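You operate a simulated robot arm through the tools that you are given. There is no shell and no other tool. Be economical: measure what you need, move in short steps, check, and stop when the job is done.

The job below is to be done with a simulated robot arm. You get a single attempt, and the scene is never put back.

TASK
Put the teal spool on the back of the cuff bench away on the top of the long bench. Turn the near right dial to 20. Turn the black brake dial to 1. Put the short core from the right top crate of the blue stacks on the orange sheet there. Open the left cuff bench drawer. Any order will do. Set down upright: teal spool, short core.

It is judged by the outcome, as a careful person would: the job done as asked, and still so three seconds after it is handed in. It fails if anything else is knocked over, pushed out of place, dropped, spilled or broken. Flat cloth is picked up by pressing the open fingertips on it (5 to 10 N) and closing them slowly along it; thin cloth reads only 2 to 8 mm in the jaws.

THE ROBOT
A 7-joint arm with a two-finger parallel gripper on a trunk, on a base that drives. Base frame: it is fixed to the floor where the robot stands at the start and does not move with it; the origin is under the middle of the robot, x ahead of it, y to its left, z up. Lengths are in m, angles in rad, forces in N, time in s.
With the tool pointing down near the work surface it reaches from about 0.42 to 0.92 m from the robot's upright axis, wherever it stands. Its first joint turns from -2.897 to 2.897 rad. Places, roughly: black brake dial [-8.2, -0.1, 1.4]; left cuff bench drawer [0.2, 0.9, 0.7]; near right dial [-6.7, 1.2, 1.2]; orange sheet (22x22x1 cm) [-10, 1.8, 0.5]; short core (7x7x9 cm) [-9.8, 1.7, 0.6]; teal spool (6x6x8 cm) [0.8, 0.2, 0.9]; top of the long bench [-1.7, 5.9, 0.8]. Payload 3.91 kg.
The TCP is the grasp point between the finger pads, 0.03 m short of the fingertips. In the tool frame z runs along the fingers and y along their closing line. Largest opening 0.11 m; finger width 0.02, thickness 0.01; the body of the gripper, 0.048 by 0.112 m, starts 0.055 m behind the TCP.
Orientation is that of the tool frame in the base frame, as [roll, pitch, yaw] about the fixed x, y, z axes, in that order (R = Rz(yaw) Ry(pitch) Rx(roll)). With the fingers straight down and closing along the base's y, the tool's x points along the base's -x, its y along +y and its z along -z.

THE INTERFACE
- The arm moves only by the tool move_arm. Its argument "plan" is a list of rows, each an object of numbers (a shift or turn left out is 0, a gripper value left out holds the last): "tx", "ty", "tz": the shift along the base's x, y, z in m; "wx", "wy", "wz": the turn, a rotation vector about the base's x, y, z in degrees; "jaw": the gripper command, from -1 (fully open) to 1 (shut), values between in proportion. In form: [{"tx": .., "ty": .., "tz": .., "wx": .., "wy": .., "wz": .., "jaw": ..}, ...]. A call has 1 to 12 rows; each row shifts and turns the commanded pose from where the row before left it. Each row takes 0.2 s and may step no farther than 0.05 m and 0.15 rad from the row before; otherwise, or with a gripper value out of range, the whole call is refused. Where a pose cannot be reached the arm comes as near as it can. A force on the tool above 40 N (or 10 N above the force at the start of the call, whichever is more), or a blocked arm, ends the call early, and 0.2 s more pass. Each finger travels about 0.072 m/s and halts on what it meets, pressing with about 27 N; the grip force reading is that of the motor and also rises with nothing between the fingers. The clock runs only during rows and for 0.2 s after the last one: add rows that do not move to give the fingers time. It gives the time, the measured TCP pose, the force on the tool (base axes), the opening and the grip force at its end, in the units of the frame above (readings bear some noise), with the torque about the TCP (base axes, N m) and any sound that the robot's microphone picked up, and new pictures: "views" is both (left out), scene, wrist or none.
- Cameras (640 x 400 px; columns grow to the right, rows downward): "scene" is now at [0.1942, 0.0807, 1.3282]; the picture's right is [0.95, -0.30, 0.00], its down [-0.20, -0.62, -0.76] and it looks along [0.23, 0.72, -0.65] (base axes); focal length 221 px, centre (320, 200). "wrist" rides on the gripper at [0.072, 0.017, -0.103] in the tool frame; the picture's right is [-0.23, 0.97, 0.00], its down [-0.76, -0.18, -0.62] and it looks along [-0.61, -0.14, 0.78] (tool axes); focal length 222 px, centre (320, 200). There is no depth. A picture from a camera that has moved, and an enlarged one, comes with that camera's place and axes in the base frame and with its lens.
- slide_trunk(by): slides the trunk up (or, below 0, down) by that many m; the arm and the scene camera ride with it, the base frame stays. It gives what a move gives, with no picture.
- drive_base(legs): drives the robot by 1 to 6 legs, each [ahead, left, turn to the left] in m, m and rad, along the robot's own axes; the way and the turn of a leg run together, so that a leg with both is an arc; at most 1.5 m and 3.142 rad a leg. The arm and the cameras ride along, it lands a little off, and it stops where it bumps. It gives what a move gives, and a new picture of the scene camera.
- aim_head(pan, tilt): turns the head with the scene camera to pan (to the left, within 1.501 rad either way) and tilt (down, from -0.506 to 1.204), counted from straight ahead of the robot. It gives what a move gives, and a new picture of the scene camera.
- inspect(camera, box): a new picture of the part [left, top, right, bottom] of that camera's present view, enlarged. The clock stands still meanwhile.
- job_done(): hands the job in; it is judged then, once.

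Work in short steps. Places have to be worked out from the pictures, the camera data and where the tool is seen: move nearer, look again, correct. Check each grasp and each placing, and mend what went wrong. You have 165 turns and 260 pictures in all, those below and enlarged ones among them. Open the gripper and draw the arm clear of the work before you hand the job in, unless the task says otherwise; then end with one line.

The tools are called as a command line: name --argument value ..., lists and objects as JSON in quotes. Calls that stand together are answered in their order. move_arm: Moves the arm, as the interface text tells. Its arguments: {"type":"object","properties":{"plan":{"type":"array","items":{"type":"object","properties":{"tx":{"type":"number"},"ty":{"type":"number"},"tz":{"type":"number"},"wx":{"type":"number"},"wy":{"type":"number"},"wz":{"type":"number"},"jaw":{"type":"number"}}}},"views":{"type":"string","enum":["both","scene","wrist","none"]}},"required":["plan"]} The other tools are called the same way: slide_trunk (by) slides the trunk up or down; drive_base (legs) drives the base; aim_head (pan, tilt) turns the head that bears the scene camera; inspect (camera, box) takes an enlarged picture of a part of a camera's view; job_done () hands the job in.

At the start:

```text
time: 0.0
tcp_pos: [0.1095, 0.392, 1.0433]
tool_rot: [-3.14, 0.0, 3.142]
contact_force: [-0.4, 0.2, -0.4]
ft_torque: [0.01, 0.0, -0.01]
opening: 0.1101
gripper_force: 0.0
trunk travel left (down, up): [-0.525, 0.157]
robot x, y, heading: [0.0016, 0.0003, -0.001]
head pan, tilt: [1.265, 0.712]
```

scene: 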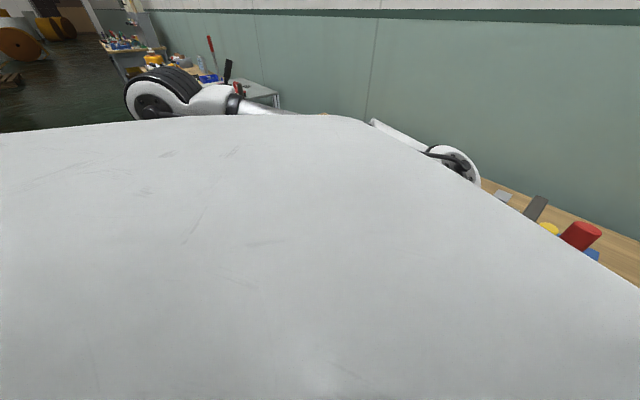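
wrist: 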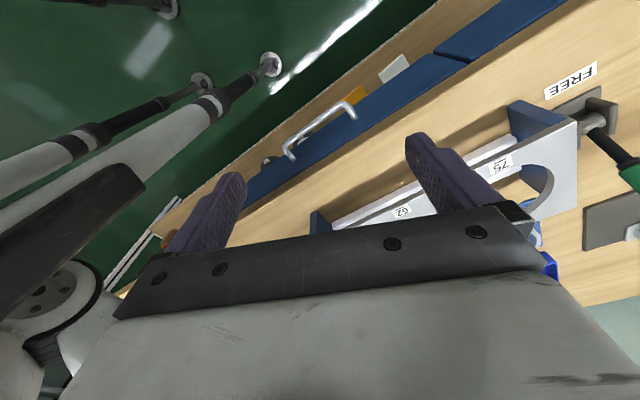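

The scene view is mostly blocked by the arm, so I turn the head to look ahead at the cuff bench.

aim_head --pan 0.2 --tilt 0.7

```text
time: 1.3
tcp_pos: [0.1092, 0.3938, 1.0421]
tool_rot: [3.141, 0.001, -3.14]
contact_force: [-0.6, -0.2, -0.1]
ft_torque: [0.0, 0.03, 0.0]
opening: 0.1101
gripper_force: 0.0
trunk travel left (down, up): [-0.525, 0.157]
robot x, y, heading: [0.0005, -0.0002, 0.0]
head pan, tilt: [0.201, 0.7]
camera scene: at [0.252, 0.0171, 1.3293], right [0.2, -0.98, 0.0], down [-0.63, -0.13, -0.76], along [0.75, 0.15, -0.64], focal length 221 px, centre (320, 200)
```

scene: 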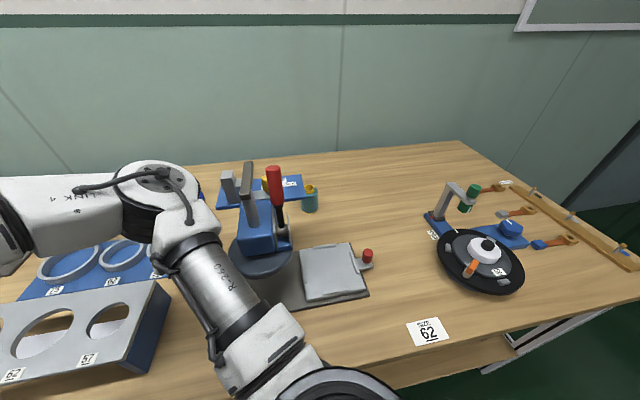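

inspect --camera "scene" --box '[200, 140, 400, 265]'

aim_head --pan 1.4 --tilt 0.3

```text
3.20 times, centred on (300, 202) of scene
camera zoom: at [0.252, 0.0171, 1.3293], right [0.2, -0.98, 0.0], down [-0.63, -0.13, -0.76], along [0.75, 0.15, -0.64], focal length 708 px, centre (384, 192)
```

zoom: 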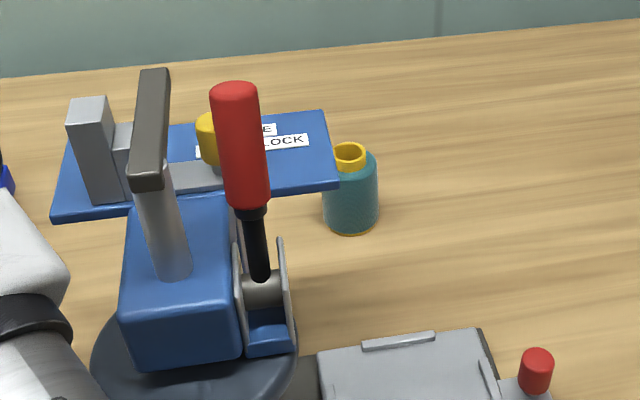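

```text
time: 2.7
tcp_pos: [0.109, 0.3916, 1.0428]
tool_rot: [-3.141, -0.001, 3.141]
contact_force: [0.6, -0.7, 0.0]
ft_torque: [-0.01, 0.03, 0.0]
opening: 0.1101
gripper_force: 0.2
trunk travel left (down, up): [-0.525, 0.157]
robot x, y, heading: [-0.0007, -0.0, 0.0]
head pan, tilt: [1.4, 0.3]
camera scene: at [0.1848, 0.0921, 1.3653], right [0.99, -0.17, 0.0], down [-0.05, -0.29, -0.96], along [0.16, 0.94, -0.3], focal length 221 px, centre (320, 200)
```

scene: 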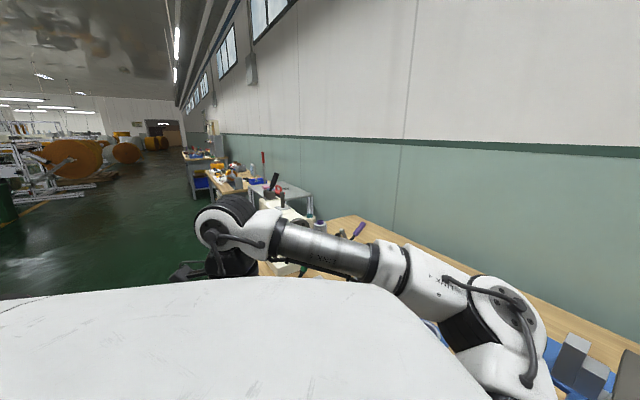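

The spool stands near [0.775, 0.155]. Before touching it I open the drawer, so I back off and move left to see the bench front.

drive_base --legs '[[-0.7, 0, 0], [0, 0.8, 0]]'

aim_head --pan -0.1 --tilt 0.6

```text
time: 12.8
tcp_pos: [-0.5973, 1.1893, 1.0426]
tool_rot: [-3.141, -0.001, 3.132]
contact_force: [-0.3, 0.7, 0.2]
ft_torque: [0.01, 0.02, 0.02]
opening: 0.1099
gripper_force: 0.1
trunk travel left (down, up): [-0.525, 0.157]
robot x, y, heading: [-0.7086, 0.7962, -0.009]
head pan, tilt: [1.4, 0.3]
camera scene: at [-0.523, 0.8885, 1.3654], right [0.98, -0.18, 0.0], down [-0.05, -0.29, -0.96], along [0.17, 0.94, -0.3], focal length 221 px, centre (320, 200)
```

scene: 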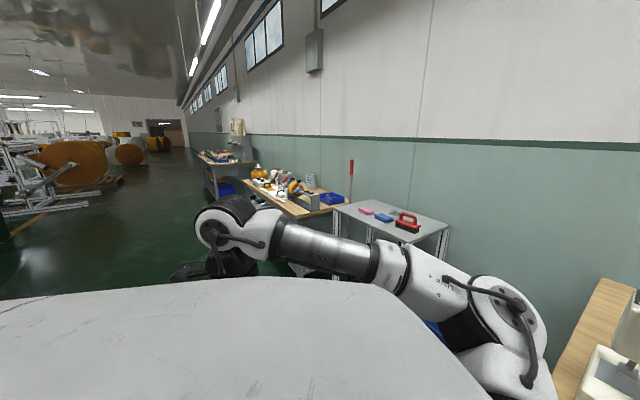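

```text
time: 14.4
tcp_pos: [-0.5963, 1.1902, 1.0421]
tool_rot: [3.141, 0.001, 3.13]
contact_force: [-0.4, 0.4, -0.3]
ft_torque: [0.02, 0.03, 0.0]
opening: 0.11
gripper_force: 0.0
trunk travel left (down, up): [-0.525, 0.157]
robot x, y, heading: [-0.7065, 0.799, -0.006]
head pan, tilt: [-0.099, 0.6]
camera scene: at [-0.4519, 0.787, 1.3379], right [-0.11, -0.99, 0.0], down [-0.56, 0.06, -0.83], along [0.82, -0.09, -0.56], focal length 221 px, centre (320, 200)
```

scene: 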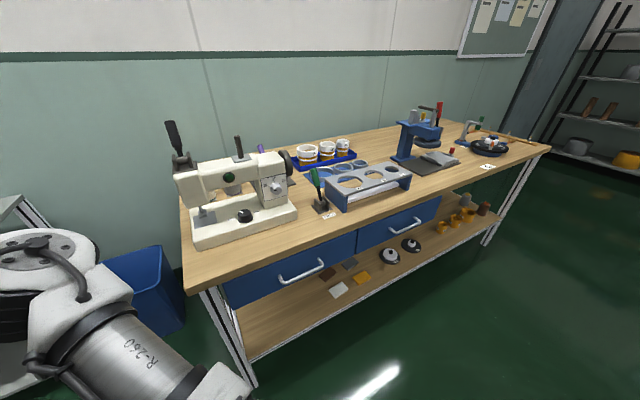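

The bench is rotated relative to my frame. I zoom on the drawers to measure the handles.

inspect --camera "scene" --box '[200, 180, 456, 340]'

```text
2.50 times, centred on (328, 260) of scene
camera zoom: at [-0.4519, 0.787, 1.3379], right [-0.11, -0.99, 0.0], down [-0.56, 0.06, -0.83], along [0.82, -0.09, -0.56], focal length 553 px, centre (300, 50)
```

zoom: 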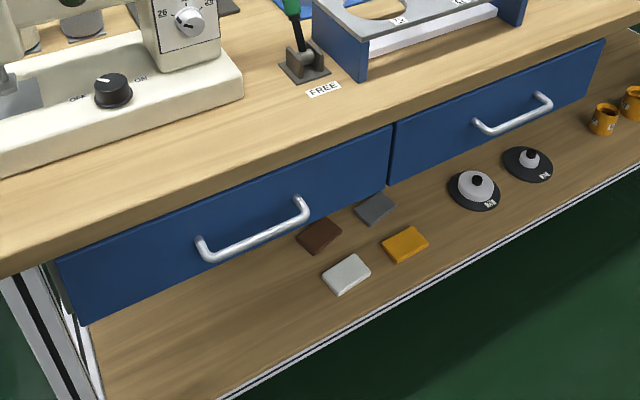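

Bench front normal is about 22.5° left of my x axis, left handle centre near [0.01, 0.80, 0.74]. I square up to the bench in front of that handle.

drive_base --legs '[[0, 0, 0.399], [-0.188, -0.276, 0]]'

aim_head --pan -0.1 --tilt 0.6

```text
time: 18.3
tcp_pos: [-0.8202, 0.8792, 1.0429]
tool_rot: [3.14, 0.001, -2.765]
contact_force: [-0.3, -0.4, 0.5]
ft_torque: [0.02, 0.02, -0.02]
opening: 0.1101
gripper_force: 0.0
trunk travel left (down, up): [-0.525, 0.157]
robot x, y, heading: [-0.7771, 0.4781, 0.381]
head pan, tilt: [-0.099, 0.6]
camera scene: at [-0.5357, 0.5609, 1.3379], right [0.27, -0.96, 0.0], down [-0.54, -0.15, -0.83], along [0.79, 0.23, -0.56], focal length 221 px, centre (320, 200)
```

scene: 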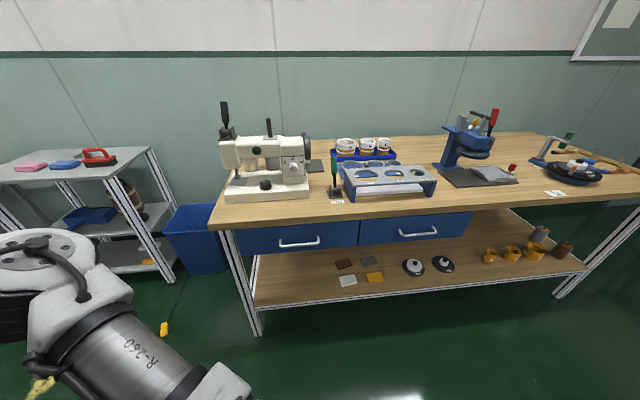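

```text
time: 18.9
tcp_pos: [-0.8202, 0.8786, 1.0424]
tool_rot: [-3.14, 0.0, -2.768]
contact_force: [0.0, 0.6, 0.0]
ft_torque: [0.01, 0.02, 0.03]
opening: 0.1101
gripper_force: 0.0
trunk travel left (down, up): [-0.525, 0.157]
robot x, y, heading: [-0.7762, 0.4718, 0.376]
head pan, tilt: [-0.099, 0.6]
camera scene: at [-0.5356, 0.5612, 1.3379], right [0.27, -0.96, 0.0], down [-0.54, -0.15, -0.83], along [0.79, 0.23, -0.56], focal length 221 px, centre (320, 200)
```

scene: 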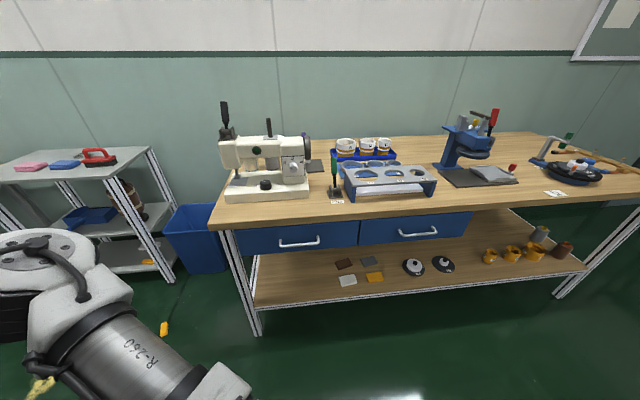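

Handle confirmed near [0.012, 0.798, 0.738]. I swing the gripper toward horizontal while bringing it in front of the robot.

move_arm --plan '[{"tx": 0.04, "ty": -0.008, "tz": -0.012, "wx": 2.75, "wy": -6.98, "jaw": -1}, {"tx": 0.04, "ty": -0.008, "tz": -0.012, "wx": 2.75, "wy": -6.98}, {"tx": 0.04, "ty": -0.008, "tz": -0.012, "wx": 2.75, "wy": -6.98}, {"tx": 0.04, "ty": -0.008, "tz": -0.012, "wx": 2.75, "wy": -6.98}, {"tx": 0.04, "ty": -0.008, "tz": -0.012, "wx": 2.75, "wy": -6.98}, {"tx": 0.04, "ty": -0.008, "tz": -0.012, "wx": 2.75, "wy": -6.98}, {"tx": 0.04, "ty": -0.008, "tz": -0.012, "wx": 2.75, "wy": -6.98}, {"tx": 0.04, "ty": -0.008, "tz": -0.012, "wx": 2.75, "wy": -6.98}, {"tx": 0.04, "ty": -0.008, "tz": -0.012, "wx": 2.75, "wy": -6.98}, {"tx": 0.04, "ty": -0.008, "tz": -0.012, "wx": 2.75, "wy": -6.98}, {"tx": 0.04, "ty": -0.008, "tz": -0.012, "wx": 2.75, "wy": -6.98}, {"tx": 0.04, "ty": -0.008, "tz": -0.012, "wx": 2.75, "wy": -6.98}]'

```text
time: 21.5
tcp_pos: [-0.3601, 0.8934, 0.8495]
tool_rot: [-2.978, 1.483, -2.613]
contact_force: [0.3, 0.2, -1.4]
ft_torque: [0.01, -0.01, 0.03]
opening: 0.1096
gripper_force: 0.0
out of reach, approached as far as the arm can: row 7, 8, 9, 10, 12
trunk travel left (down, up): [-0.525, 0.157]
robot x, y, heading: [-0.7758, 0.4714, 0.378]
head pan, tilt: [-0.099, 0.6]
camera scene: at [-0.5349, 0.561, 1.3377], right [0.27, -0.96, 0.0], down [-0.54, -0.15, -0.82], along [0.79, 0.23, -0.57], focal length 221 px, centre (320, 200)
camera wrist: at [-0.4681, 0.8702, 0.7867], right [-0.33, 0.92, 0.21], down [-0.46, -0.35, 0.81], along [0.82, 0.17, 0.54], focal length 222 px, centre (320, 200)
```

scene: 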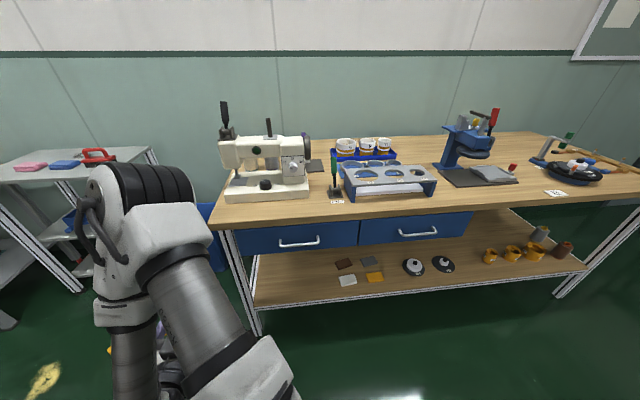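
wrist: 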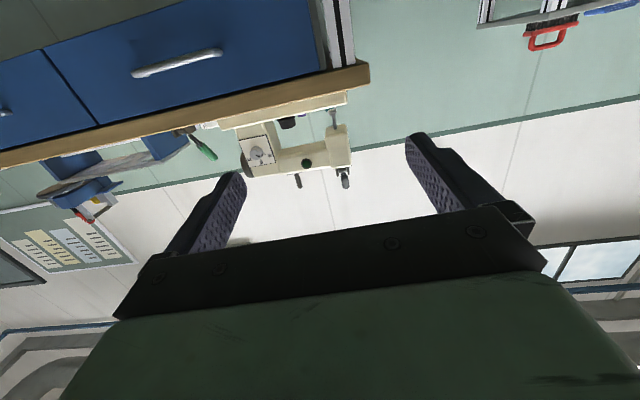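

The tool is nearly horizontal with the camera below. Now I roll it 90° about the approach direction so the fingers close vertically.

move_arm --plan '[{"tx": 0.01, "ty": -0.012, "tz": -0.008, "wx": 6.93, "wy": 2.87}, {"tx": 0.01, "ty": -0.012, "tz": -0.008, "wx": 6.93, "wy": 2.87}, {"tx": 0.01, "ty": -0.012, "tz": -0.008, "wx": 6.93, "wy": 2.87}, {"tx": 0.01, "ty": -0.012, "tz": -0.008, "wx": 6.93, "wy": 2.87}, {"tx": 0.01, "ty": -0.012, "tz": -0.008, "wx": 6.93, "wy": 2.87}, {"tx": 0.01, "ty": -0.012, "tz": -0.008, "wx": 6.93, "wy": 2.87}, {"tx": 0.01, "ty": -0.012, "tz": -0.008, "wx": 6.93, "wy": 2.87}, {"tx": 0.01, "ty": -0.012, "tz": -0.008, "wx": 6.93, "wy": 2.87}, {"tx": 0.01, "ty": -0.012, "tz": -0.008, "wx": 6.93, "wy": 2.87}, {"tx": 0.01, "ty": -0.012, "tz": -0.008, "wx": 6.93, "wy": 2.87}, {"tx": 0.01, "ty": -0.012, "tz": -0.008, "wx": 6.93, "wy": 2.87}, {"tx": 0.01, "ty": -0.012, "tz": -0.008, "wx": 6.93, "wy": 2.87}]'

```text
time: 24.1
tcp_pos: [-0.2633, 0.8623, 0.8582]
tool_rot: [1.603, 0.01, 2.046]
contact_force: [-0.7, -0.1, -0.1]
ft_torque: [-0.02, 0.03, -0.02]
opening: 0.1102
gripper_force: 0.0
out of reach, approached as far as the arm can: row 1, 2, 3, 4, 5, 6, 7, 8, 9, 10, 11, 12
trunk travel left (down, up): [-0.525, 0.157]
robot x, y, heading: [-0.779, 0.4743, 0.375]
head pan, tilt: [-0.099, 0.6]
camera scene: at [-0.5357, 0.5611, 1.3379], right [0.27, -0.96, 0.0], down [-0.54, -0.15, -0.83], along [0.79, 0.23, -0.56], focal length 221 px, centre (320, 200)
camera wrist: at [-0.3872, 0.879, 0.8782], right [0.13, -0.18, 0.98], down [-0.21, -0.97, -0.15], along [0.97, -0.19, -0.16], focal length 222 px, centre (320, 200)
```

scene: 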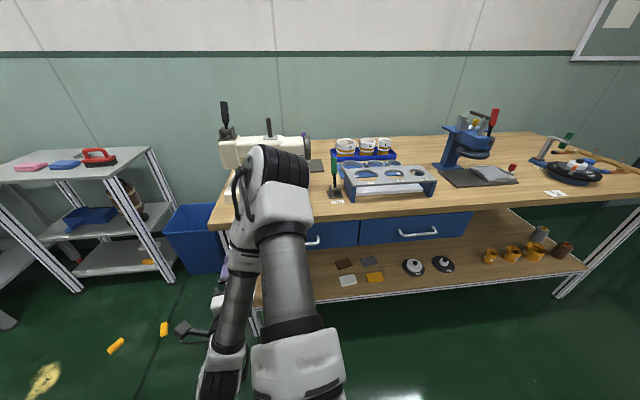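
wrist: 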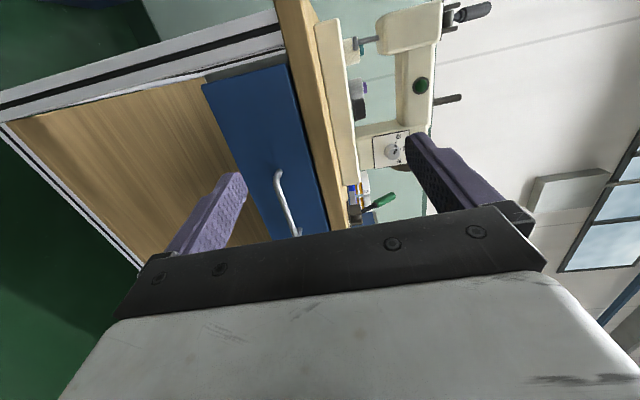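

Fingers now close vertically. I lower the trunk to bring the gripper to the handle's height.

slide_trunk --by -0.2

move_arm --plan '[{"wz": -2.4, "tz": 0.02, "ty": -0.02}, {"wz": -2.4, "tz": 0.02, "ty": -0.02}, {"tz": 0.02, "ty": -0.02}, {"tz": 0.02, "ty": -0.02}]'

```text
time: 26.3
tcp_pos: [-0.2635, 0.8619, 0.6589]
tool_rot: [1.602, 0.012, 2.045]
contact_force: [0.7, 0.8, -0.3]
ft_torque: [-0.01, -0.01, 0.02]
opening: 0.1101
gripper_force: 0.1
trunk travel left (down, up): [-0.325, 0.357]
robot x, y, heading: [-0.7732, 0.4761, 0.374]
head pan, tilt: [-0.099, 0.6]
```

```text
time: 27.3
tcp_pos: [-0.2299, 0.8541, 0.6994]
tool_rot: [1.601, 0.012, 1.955]
contact_force: [0.1, -0.4, 0.6]
ft_torque: [-0.01, -0.03, -0.02]
opening: 0.11
gripper_force: 0.1
out of reach, approached as far as the arm can: row 1, 2, 3, 4
trunk travel left (down, up): [-0.325, 0.357]
robot x, y, heading: [-0.7755, 0.4763, 0.377]
head pan, tilt: [-0.099, 0.6]
camera scene: at [-0.5356, 0.5609, 1.1379], right [0.27, -0.96, 0.0], down [-0.54, -0.15, -0.83], along [0.79, 0.23, -0.56], focal length 221 px, centre (320, 200)
camera wrist: at [-0.3526, 0.8831, 0.7184], right [0.11, -0.19, 0.98], down [-0.3, -0.94, -0.15], along [0.95, -0.27, -0.16], focal length 222 px, centre (320, 200)
```

scene: 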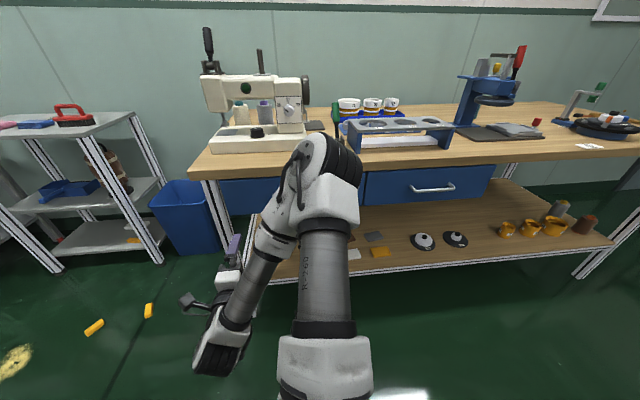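
wrist: 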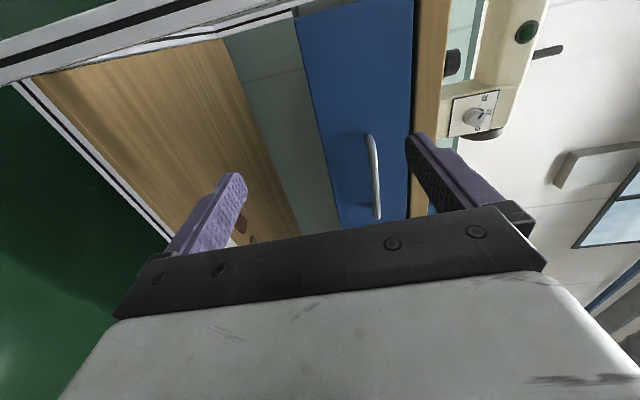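

Arm is at odd posture but orientation is right; I'll use trunk and base for the remaining alignment: up 0.045, right 0.14, ahead 0.1.

slide_trunk --by 0.045

drive_base --legs '[[0, -0.14, 0.01], [0.1, 0, 0]]'

move_arm --plan '[{"tx": 0}]' --views "wrist"

```text
time: 28.2
tcp_pos: [-0.2307, 0.8537, 0.7434]
tool_rot: [1.605, 0.011, 1.957]
contact_force: [-0.2, 0.2, 0.1]
ft_torque: [0.04, -0.05, 0.01]
opening: 0.11
gripper_force: 0.1
trunk travel left (down, up): [-0.37, 0.312]
robot x, y, heading: [-0.7752, 0.472, 0.378]
head pan, tilt: [-0.099, 0.6]
```

```text
time: 30.6
tcp_pos: [-0.0901, 0.7675, 0.7429]
tool_rot: [1.604, 0.012, 1.961]
contact_force: [0.7, 0.5, 0.7]
ft_torque: [0.0, -0.03, 0.0]
opening: 0.1103
gripper_force: 0.1
trunk travel left (down, up): [-0.37, 0.312]
robot x, y, heading: [-0.6359, 0.3857, 0.382]
head pan, tilt: [-0.099, 0.6]
camera scene: at [-0.3936, 0.4714, 1.1828], right [0.28, -0.96, 0.0], down [-0.54, -0.16, -0.83], along [0.79, 0.23, -0.57], focal length 221 px, centre (320, 200)
```

scene: 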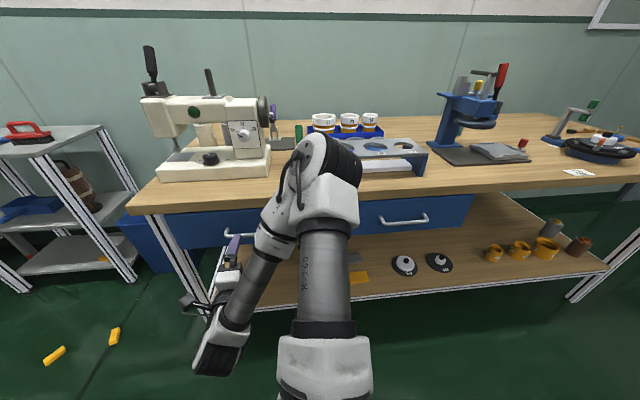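

```text
time: 31.0
tcp_pos: [-0.0918, 0.7655, 0.7438]
tool_rot: [1.605, 0.011, 1.962]
contact_force: [0.4, 0.3, 0.5]
ft_torque: [-0.02, 0.03, -0.01]
opening: 0.11
gripper_force: 0.0
trunk travel left (down, up): [-0.37, 0.312]
robot x, y, heading: [-0.6366, 0.3789, 0.379]
head pan, tilt: [-0.099, 0.6]
camera wrist: at [-0.2128, 0.7946, 0.7632], right [0.11, -0.19, 0.98], down [-0.29, -0.95, -0.15], along [0.95, -0.27, -0.16], focal length 222 px, centre (320, 200)
```

wrist: 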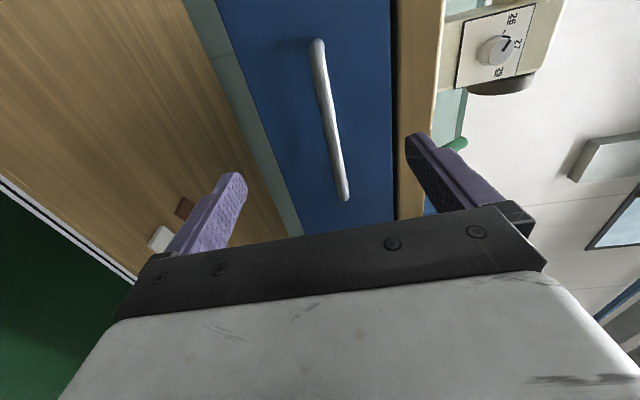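

The handle lies straight ahead about 0.11 m, level. I raise slightly and drive 0.092 ahead so the bar is between the fingertips.

slide_trunk --by 0.007

drive_base --legs '[[0.092, 0, 0.01]]'

move_arm --plan '[{"tx": 0}]' --views "wrist"

```text
time: 31.6
tcp_pos: [-0.0903, 0.7663, 0.7508]
tool_rot: [1.605, 0.011, 1.961]
contact_force: [-0.4, -0.1, 0.6]
ft_torque: [0.05, -0.02, -0.01]
opening: 0.1101
gripper_force: 0.0
trunk travel left (down, up): [-0.377, 0.305]
robot x, y, heading: [-0.6335, 0.3829, 0.379]
head pan, tilt: [-0.099, 0.6]
```

```text
time: 32.7
tcp_pos: [-0.0116, 0.8079, 0.7496]
tool_rot: [1.604, 0.011, 1.974]
contact_force: [0.1, 0.1, 0.1]
ft_torque: [0.05, 0.01, 0.01]
opening: 0.1098
gripper_force: 0.1
trunk travel left (down, up): [-0.377, 0.305]
robot x, y, heading: [-0.5501, 0.4161, 0.395]
head pan, tilt: [-0.099, 0.6]
camera scene: at [-0.3113, 0.5085, 1.1899], right [0.29, -0.96, 0.0], down [-0.54, -0.16, -0.83], along [0.79, 0.24, -0.56], focal length 221 px, centre (320, 200)
```

scene: 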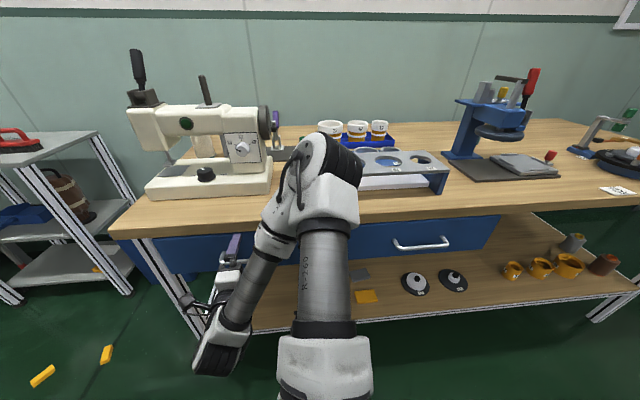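

```text
time: 33.1
tcp_pos: [-0.0111, 0.8076, 0.7504]
tool_rot: [1.602, 0.012, 1.975]
contact_force: [-0.4, -0.2, 0.4]
ft_torque: [0.01, 0.0, 0.01]
opening: 0.1101
gripper_force: 0.0
trunk travel left (down, up): [-0.377, 0.305]
robot x, y, heading: [-0.55, 0.4184, 0.396]
head pan, tilt: [-0.099, 0.6]
camera wrist: at [-0.1342, 0.8341, 0.7702], right [0.11, -0.19, 0.98], down [-0.28, -0.95, -0.15], along [0.95, -0.26, -0.16], focal length 222 px, centre (320, 200)
```

wrist: 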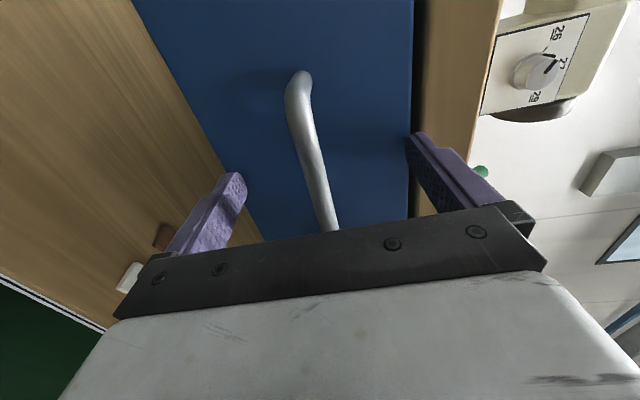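

The bar now lies between the fingers. I close on it.

move_arm --plan '[{"jaw": 0.3}, {"jaw": 0.3}, {"jaw": 0.6}, {"jaw": 1}, {"jaw": 1}, {"jaw": 1}]' --views "wrist"

```text
time: 34.5
tcp_pos: [-0.0114, 0.8074, 0.7508]
tool_rot: [1.603, 0.013, 1.974]
contact_force: [-0.6, -1.1, -2.9]
ft_torque: [0.75, 0.32, -0.1]
opening: 0.0114
gripper_force: 45.3
trunk travel left (down, up): [-0.377, 0.305]
robot x, y, heading: [-0.5486, 0.4183, 0.396]
head pan, tilt: [-0.099, 0.6]
camera wrist: at [-0.1342, 0.8341, 0.7701], right [0.11, -0.19, 0.98], down [-0.28, -0.95, -0.15], along [0.95, -0.26, -0.16], focal length 222 px, centre (320, 200)
```

wrist: 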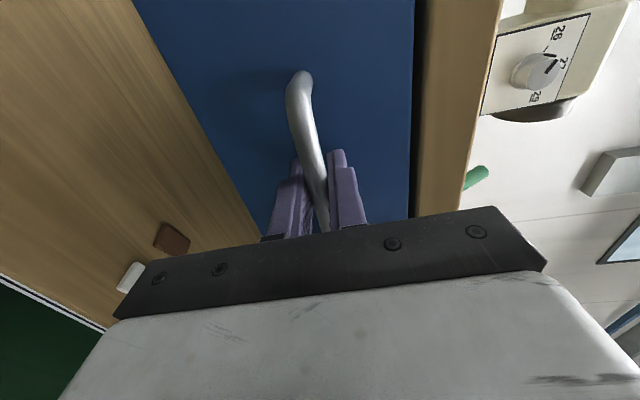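

The bar is gripped (opening 11 mm). I pull by driving straight back along the drawer's axis.

drive_base --legs '[[-0.15, 0, 0]]'

drive_base --legs '[[-0.15, 0, 0]]'

```text
time: 35.9
tcp_pos: [-0.145, 0.7525, 0.7509]
tool_rot: [1.606, 0.012, 1.974]
contact_force: [-6.9, 11.4, -4.2]
ft_torque: [0.67, 0.31, 0.44]
opening: 0.0116
gripper_force: 45.1
trunk travel left (down, up): [-0.377, 0.305]
robot x, y, heading: [-0.6839, 0.3595, 0.385]
head pan, tilt: [-0.099, 0.6]
camera scene: at [-0.4437, 0.4535, 1.1898], right [0.29, -0.96, 0.0], down [-0.54, -0.16, -0.82], along [0.79, 0.24, -0.57], focal length 221 px, centre (320, 200)
```

scene: 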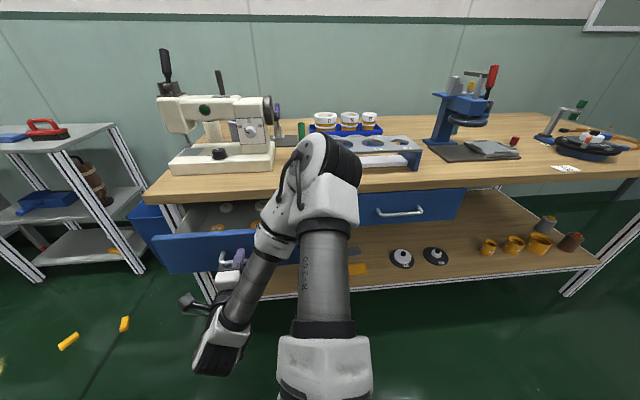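

```text
time: 37.2
tcp_pos: [-0.2803, 0.6931, 0.7492]
tool_rot: [1.603, 0.012, 1.973]
contact_force: [6.9, -19.2, -3.4]
ft_torque: [0.64, 0.32, 0.21]
opening: 0.0116
gripper_force: 45.4
trunk travel left (down, up): [-0.377, 0.305]
robot x, y, heading: [-0.8219, 0.3031, 0.397]
head pan, tilt: [-0.099, 0.6]
camera scene: at [-0.5796, 0.396, 1.1898], right [0.29, -0.96, 0.0], down [-0.54, -0.16, -0.82], along [0.79, 0.24, -0.57], focal length 221 px, centre (320, 200)
```

scene: 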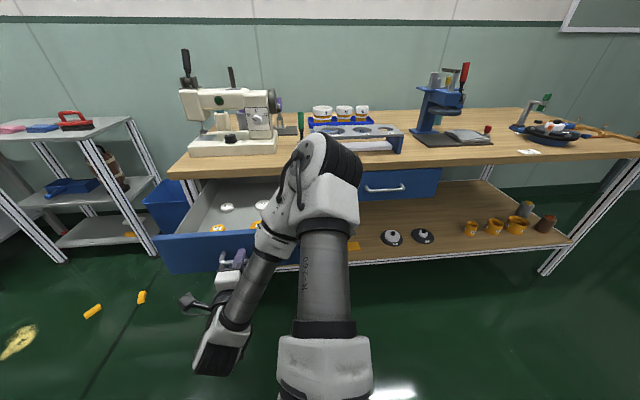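

Drawer is out ~0.30 m. I pull a little more, then release.

drive_base --legs '[[-0.06, 0, 0]]'

move_arm --plan '[{"jaw": -1}, {"jaw": -1}, {"jaw": -1}, {"jaw": -1}, {"jaw": -1}, {"jaw": -1}, {"jaw": -1}, {"jaw": -1}]' --views "wrist"

```text
time: 38.2
tcp_pos: [-0.3121, 0.6806, 0.7505]
tool_rot: [1.598, 0.009, 1.963]
contact_force: [0.6, 0.8, -3.8]
ft_torque: [0.49, 0.21, -0.17]
opening: 0.0117
gripper_force: 45.4
trunk travel left (down, up): [-0.377, 0.305]
robot x, y, heading: [-0.856, 0.2922, 0.395]
head pan, tilt: [-0.099, 0.6]
stopped in leg 1: the force on the tool passed its limit at 136 N (the readings are from after the stop); the commanded pose is now the measured one
camera scene: at [-0.6167, 0.3817, 1.1899], right [0.29, -0.96, 0.0], down [-0.54, -0.16, -0.82], along [0.79, 0.24, -0.57], focal length 221 px, centre (320, 200)
```

scene: 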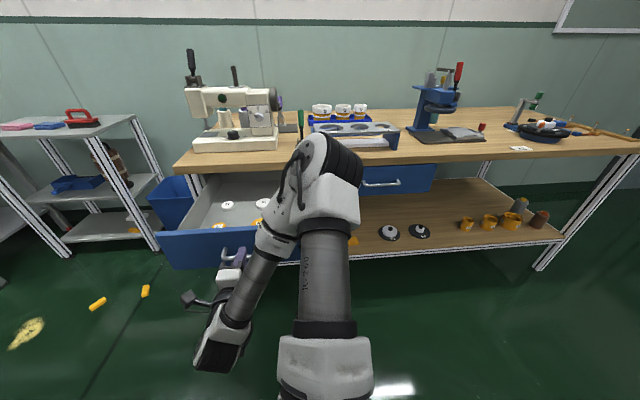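

```text
time: 40.0
tcp_pos: [-0.3128, 0.6808, 0.7511]
tool_rot: [1.597, 0.01, 1.965]
contact_force: [-0.3, 0.8, 0.2]
ft_torque: [0.01, -0.05, -0.01]
opening: 0.11
gripper_force: 0.0
trunk travel left (down, up): [-0.377, 0.305]
robot x, y, heading: [-0.8576, 0.2925, 0.392]
head pan, tilt: [-0.099, 0.6]
camera wrist: at [-0.4343, 0.7088, 0.7702], right [0.11, -0.19, 0.98], down [-0.29, -0.95, -0.15], along [0.95, -0.26, -0.16], focal length 222 px, centre (320, 200)
```

wrist: 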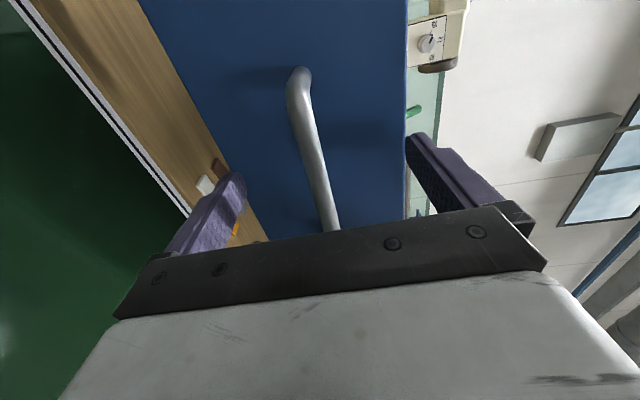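

Drawer is fully open at its stop and released. I back off, drive right toward the spool's side of the bench, and raise the trunk.

drive_base --legs '[[-0.15, 0, 0], [0, -1.0, 0]]'

slide_trunk --by 0.25

move_arm --plan '[{"tx": -0.01, "tz": 0.012, "wx": -6.93, "wy": -2.87}, {"tx": -0.01, "tz": 0.012, "wx": -6.93, "wy": -2.87}, {"tx": -0.01, "tz": 0.012, "wx": -6.93, "wy": -2.87}, {"tx": -0.01, "tz": 0.012, "wx": -6.93, "wy": -2.87}, {"tx": -0.01, "tz": 0.012, "wx": -6.93, "wy": -2.87}, {"tx": -0.01, "tz": 0.012, "wx": -6.93, "wy": -2.87}, {"tx": -0.01, "tz": 0.012, "wx": -6.93, "wy": -2.87}, {"tx": -0.01, "tz": 0.012, "wx": -6.93, "wy": -2.87}, {"tx": -0.01, "tz": 0.012, "wx": -6.93, "wy": -2.87}, {"tx": -0.01, "tz": 0.012, "wx": -6.93, "wy": -2.87}, {"tx": -0.01, "tz": 0.012, "wx": -6.93, "wy": -2.87}, {"tx": -0.01, "tz": 0.012, "wx": -6.93, "wy": -2.87}]' --views "none"

```text
time: 49.0
tcp_pos: [-0.0678, -0.298, 0.75]
tool_rot: [1.597, 0.012, 1.958]
contact_force: [0.9, 0.2, 0.1]
ft_torque: [-0.01, -0.02, -0.02]
opening: 0.1099
gripper_force: 0.0
trunk travel left (down, up): [-0.377, 0.305]
robot x, y, heading: [-0.6146, -0.6888, 0.392]
head pan, tilt: [-0.099, 0.6]
camera scene: at [-0.3745, -0.5968, 1.1899], right [0.29, -0.96, 0.0], down [-0.54, -0.16, -0.83], along [0.79, 0.24, -0.56], focal length 221 px, centre (320, 200)
```

scene: 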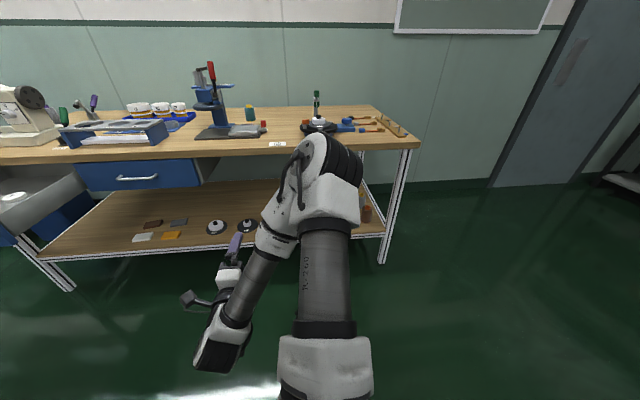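

```text
time: 51.6
tcp_pos: [-0.0684, -0.2989, 1.0004]
tool_rot: [1.598, 0.01, 1.959]
contact_force: [-0.1, -1.1, 0.6]
ft_torque: [0.02, -0.01, 0.02]
opening: 0.1099
gripper_force: 0.0
trunk travel left (down, up): [-0.627, 0.055]
robot x, y, heading: [-0.6155, -0.6862, 0.391]
head pan, tilt: [-0.099, 0.6]
```

```text
time: 54.2
tcp_pos: [-0.1307, -0.2444, 0.9687]
tool_rot: [-1.321, 1.558, -0.953]
contact_force: [-0.5, 0.0, -0.2]
ft_torque: [-0.01, 0.01, -0.02]
opening: 0.11
gripper_force: 0.0
out of reach, approached as far as the arm can: row 1, 2, 3, 4, 5, 6, 7, 8, 9, 10, 11, 12
trunk travel left (down, up): [-0.627, 0.055]
robot x, y, heading: [-0.6136, -0.6874, 0.389]
head pan, tilt: [-0.099, 0.6]
```

Now I rotate the gripper back to pointing straight down.

move_arm --plan '[{"tx": -0.005, "ty": -0.012, "tz": 0.015, "wx": -2.87, "wy": 6.93}, {"tx": -0.005, "ty": -0.012, "tz": 0.015, "wx": -2.87, "wy": 6.93}, {"tx": -0.005, "ty": -0.012, "tz": 0.015, "wx": -2.87, "wy": 6.93}, {"tx": -0.005, "ty": -0.012, "tz": 0.015, "wx": -2.87, "wy": 6.93}, {"tx": -0.005, "ty": -0.012, "tz": 0.015, "wx": -2.87, "wy": 6.93}, {"tx": -0.005, "ty": -0.012, "tz": 0.015, "wx": -2.87, "wy": 6.93}, {"tx": -0.005, "ty": -0.012, "tz": 0.015, "wx": -2.87, "wy": 6.93}, {"tx": -0.005, "ty": -0.012, "tz": 0.015, "wx": -2.87, "wy": 6.93}, {"tx": -0.005, "ty": -0.012, "tz": 0.015, "wx": -2.87, "wy": 6.93}, {"tx": -0.005, "ty": -0.012, "tz": 0.015, "wx": -2.87, "wy": 6.93}, {"tx": -0.005, "ty": -0.012, "tz": 0.015, "wx": -2.87, "wy": 6.93}, {"tx": -0.005, "ty": -0.012, "tz": 0.015, "wx": -2.87, "wy": 6.93}]' --views "none"

aim_head --pan 0.2 --tilt 0.5

```text
time: 56.8
tcp_pos: [-0.1829, -0.37, 1.1501]
tool_rot: [-3.116, 0.002, -2.738]
contact_force: [-0.8, -0.1, -0.5]
ft_torque: [-0.03, -0.01, 0.03]
opening: 0.1098
gripper_force: 0.0
out of reach, approached as far as the arm can: row 3, 4
trunk travel left (down, up): [-0.627, 0.055]
robot x, y, heading: [-0.6161, -0.6885, 0.392]
head pan, tilt: [-0.099, 0.6]
```

```text
time: 57.6
tcp_pos: [-0.183, -0.3696, 1.1503]
tool_rot: [-3.116, 0.004, -2.738]
contact_force: [0.9, 0.3, -0.9]
ft_torque: [-0.02, -0.04, 0.0]
opening: 0.1101
gripper_force: 0.0
trunk travel left (down, up): [-0.627, 0.055]
robot x, y, heading: [-0.6169, -0.6834, 0.388]
head pan, tilt: [0.201, 0.499]
camera scene: at [-0.3836, -0.5715, 1.4489], right [0.56, -0.83, 0.0], down [-0.4, -0.27, -0.88], along [0.73, 0.49, -0.48], focal length 221 px, centre (320, 200)
```

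scene: 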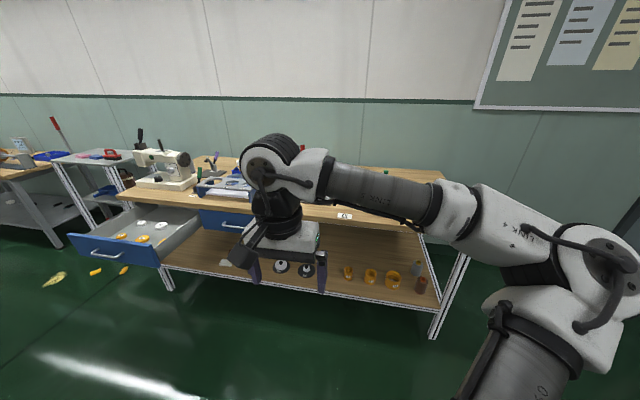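

Posture is good: tool down, elbow right. I drive up to the bench in line with the spool.

drive_base --legs '[[0, 0.1, 0], [0.83, 0, 0]]'

move_arm --plan '[{"tx": 0}]' --views "wrist"

```text
time: 63.1
tcp_pos: [0.5588, 0.0218, 1.1502]
tool_rot: [-3.116, 0.003, -2.765]
contact_force: [-0.5, 0.6, 0.9]
ft_torque: [0.02, 0.01, 0.0]
opening: 0.1099
gripper_force: 0.1
trunk travel left (down, up): [-0.627, 0.055]
robot x, y, heading: [0.1185, -0.2846, 0.365]
head pan, tilt: [0.201, 0.499]
camera scene: at [0.3535, -0.1757, 1.4489], right [0.54, -0.84, 0.0], down [-0.4, -0.26, -0.88], along [0.74, 0.47, -0.48], focal length 221 px, centre (320, 200)
```

scene: 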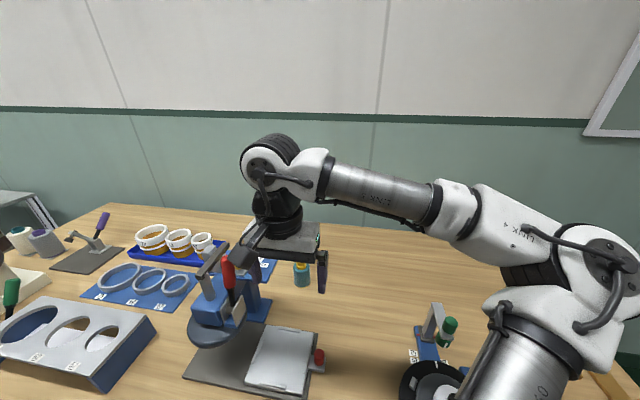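

```text
time: 63.5
tcp_pos: [0.5593, 0.0201, 1.1503]
tool_rot: [-3.115, 0.005, -2.765]
contact_force: [0.0, 0.0, -0.2]
ft_torque: [-0.04, -0.01, 0.03]
opening: 0.11
gripper_force: 0.1
trunk travel left (down, up): [-0.627, 0.055]
robot x, y, heading: [0.1178, -0.2822, 0.366]
head pan, tilt: [0.201, 0.499]
camera wrist: at [0.4848, 0.0127, 1.2529], right [-0.15, 0.99, -0.03], down [0.76, 0.13, 0.63], along [0.63, 0.07, -0.78], focal length 222 px, centre (320, 200)
```

wrist: 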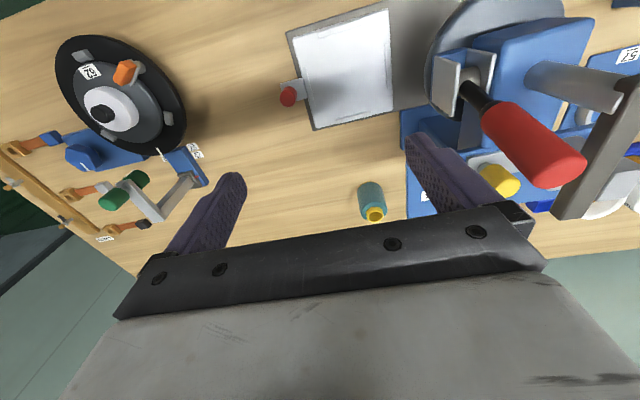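

Spool sits at about [0.768, 0.155], top ~0.93; the press handle tip (~[0.53,0.15,1.14]) stays clear. I move above the spool.

move_arm --plan '[{"tx": 0.035, "ty": 0.0225}, {"tx": 0.035, "ty": 0.0225}, {"tx": 0.035, "ty": 0.0225}, {"tx": 0.035, "ty": 0.0225}, {"tx": 0.035, "ty": 0.0225}, {"tx": 0.034, "ty": 0.0225}, {"tz": -0.04}, {"tz": -0.04}]'

```text
time: 65.3
tcp_pos: [0.7709, 0.1571, 1.0718]
tool_rot: [-3.116, 0.006, -2.764]
contact_force: [-0.3, 0.2, 0.5]
ft_torque: [-0.01, -0.01, 0.0]
opening: 0.11
gripper_force: 0.0
trunk travel left (down, up): [-0.627, 0.055]
robot x, y, heading: [0.1208, -0.2855, 0.364]
head pan, tilt: [0.201, 0.499]
camera scene: at [0.3534, -0.1756, 1.4489], right [0.54, -0.84, 0.0], down [-0.4, -0.26, -0.88], along [0.74, 0.47, -0.48], focal length 221 px, centre (320, 200)
camera wrist: at [0.6957, 0.1489, 1.1744], right [-0.15, 0.99, -0.03], down [0.76, 0.13, 0.63], along [0.63, 0.07, -0.78], focal length 222 px, centre (320, 200)
```

scene: 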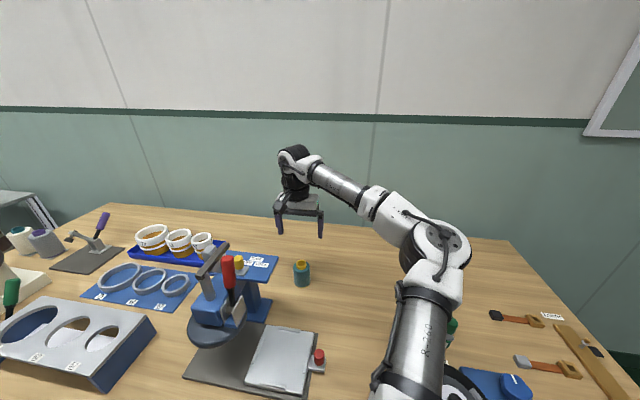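
wrist: 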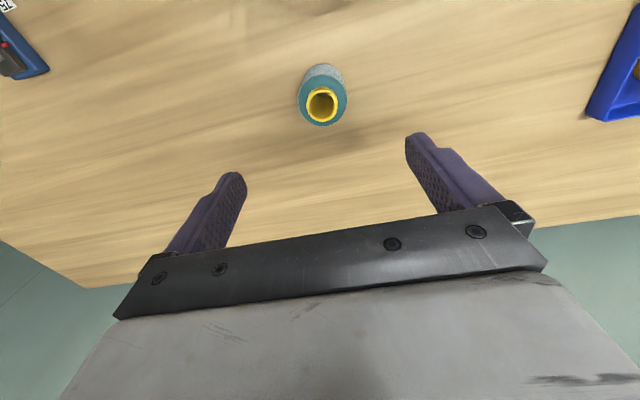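

Alignment is within 5 mm. I descend to TCP z≈0.90.

move_arm --plan '[{"tx": -0.005, "ty": -0.003, "tz": -0.03}, {"tz": -0.04}, {"tz": -0.04}, {"tz": -0.035}, {"tz": -0.025}]'

```text
time: 66.5
tcp_pos: [0.7638, 0.1529, 0.8975]
tool_rot: [-3.115, 0.006, -2.765]
contact_force: [0.5, -0.1, -0.3]
ft_torque: [0.0, 0.01, 0.01]
opening: 0.11
gripper_force: 0.0
trunk travel left (down, up): [-0.627, 0.055]
robot x, y, heading: [0.1185, -0.2889, 0.361]
head pan, tilt: [0.201, 0.499]
camera scene: at [0.3533, -0.1757, 1.449], right [0.54, -0.84, 0.0], down [-0.4, -0.26, -0.88], along [0.74, 0.47, -0.48], focal length 221 px, centre (320, 200)
camera wrist: at [0.6885, 0.144, 1.001], right [-0.15, 0.99, -0.02], down [0.76, 0.13, 0.63], along [0.63, 0.07, -0.78], focal length 222 px, centre (320, 200)
```

scene: 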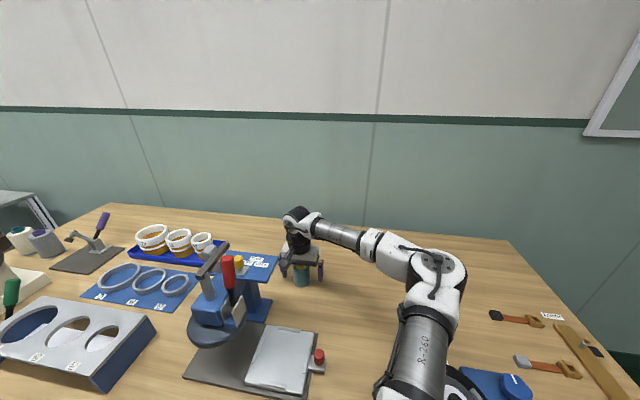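
wrist: 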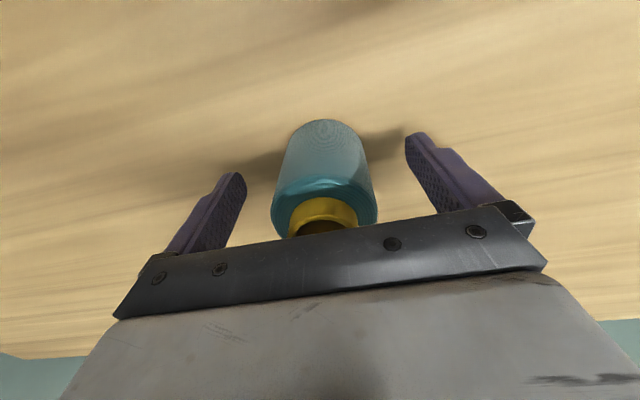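

The spool is centred between the fingers. Closing.

move_arm --plan '[{"jaw": 0.0}, {"jaw": 0.2}, {"jaw": 0.4}, {"jaw": 0.6}, {"jaw": 0.8}, {"jaw": 0.8}]' --views "wrist"

```text
time: 67.9
tcp_pos: [0.7622, 0.1521, 0.8979]
tool_rot: [-3.114, 0.006, -2.764]
contact_force: [-1.4, 2.4, 3.1]
ft_torque: [0.31, 0.11, 0.0]
opening: 0.053
gripper_force: 26.9
trunk travel left (down, up): [-0.627, 0.055]
robot x, y, heading: [0.1192, -0.2829, 0.366]
head pan, tilt: [0.201, 0.499]
camera wrist: at [0.6882, 0.1441, 1.0019], right [-0.15, 0.99, -0.02], down [0.76, 0.13, 0.63], along [0.63, 0.07, -0.78], focal length 222 px, centre (320, 200)
```

wrist: 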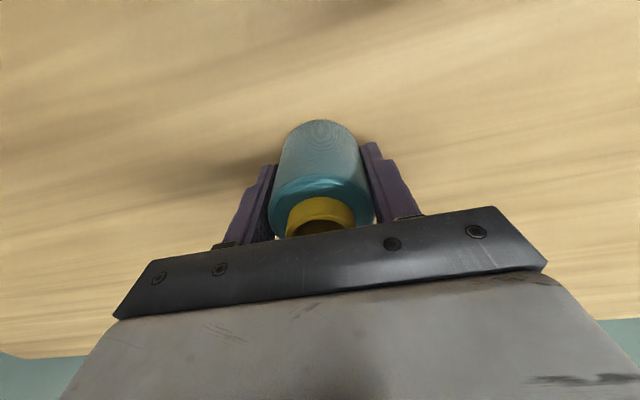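

Gripped at 53 mm. I lift straight up and then retract toward the robot.

move_arm --plan '[{"tz": 0.02, "jaw": 0.9}, {"tz": 0.04}, {"tz": 0.045}, {"tz": 0.045}, {"tz": 0.045}, {"tz": 0.045}, {"tz": 0.03}, {"tx": -0.035, "ty": -0.022}, {"tx": -0.04, "ty": -0.025}, {"tx": -0.04, "ty": -0.025}, {"tx": -0.04, "ty": -0.025}, {"tx": -0.04, "ty": -0.025}]'

```text
time: 70.5
tcp_pos: [0.5663, 0.0304, 1.1707]
tool_rot: [-3.115, 0.006, -2.765]
contact_force: [-0.3, -0.3, 0.1]
ft_torque: [0.02, -0.04, 0.01]
opening: 0.0055
gripper_force: 0.0
trunk travel left (down, up): [-0.627, 0.055]
robot x, y, heading: [0.1219, -0.2856, 0.363]
head pan, tilt: [0.201, 0.499]
camera scene: at [0.3528, -0.1761, 1.4491], right [0.54, -0.84, 0.0], down [-0.4, -0.26, -0.88], along [0.74, 0.47, -0.48], focal length 221 px, centre (320, 200)
camera wrist: at [0.4932, 0.0224, 1.274], right [-0.15, 0.99, -0.02], down [0.76, 0.13, 0.63], along [0.63, 0.07, -0.77], focal length 222 px, centre (320, 200)
```

scene: 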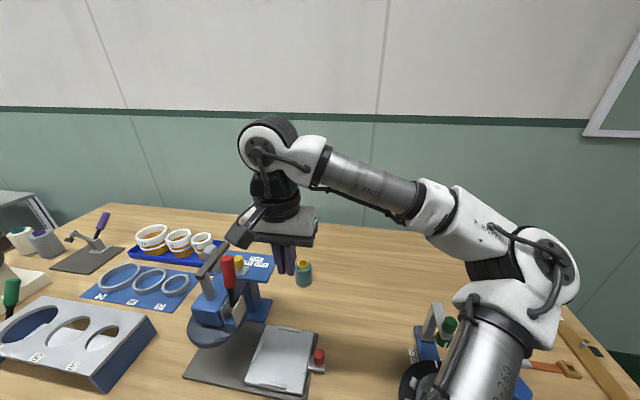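
wrist: 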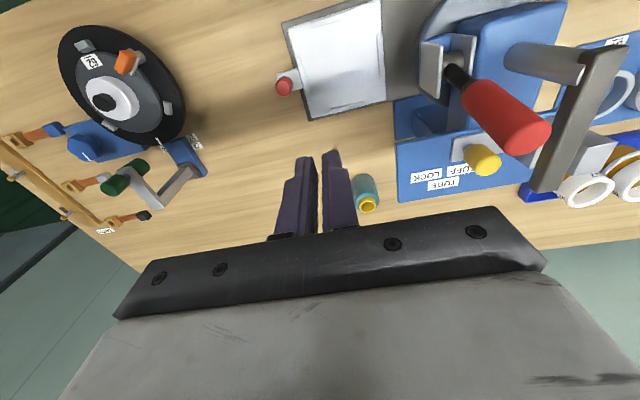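

The fingers are empty: it slipped, and the spool still stands upright. Looks slightly conical; I'll regrip lower and with full force. First I check its position up close.

inspect --camera "wrist" --box '[320, 150, 420, 225]'

inspect --camera "scene" --box '[260, 240, 360, 303]'

```text
5.33 times, centred on (370, 188) of wrist
camera zoom: at [0.4932, 0.0224, 1.274], right [-0.15, 0.99, -0.02], down [0.76, 0.13, 0.63], along [0.63, 0.07, -0.77], focal length 1185 px, centre (53, 267)
```

zoom: 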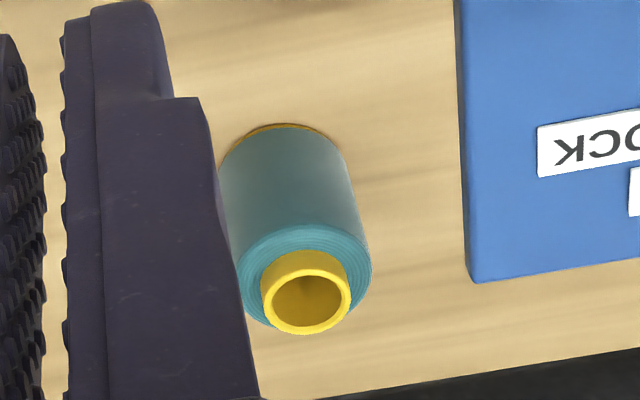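

```text
6.35 times, centred on (310, 272) of scene
camera zoom: at [0.3528, -0.1761, 1.4491], right [0.54, -0.84, 0.0], down [-0.4, -0.26, -0.88], along [0.74, 0.47, -0.48], focal length 1404 px, centre (384, -254)
```

zoom: 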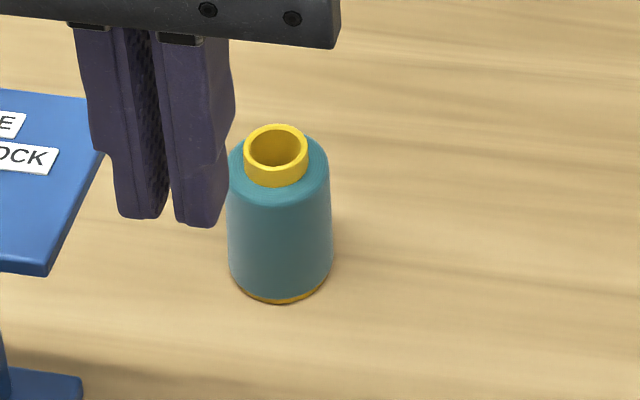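

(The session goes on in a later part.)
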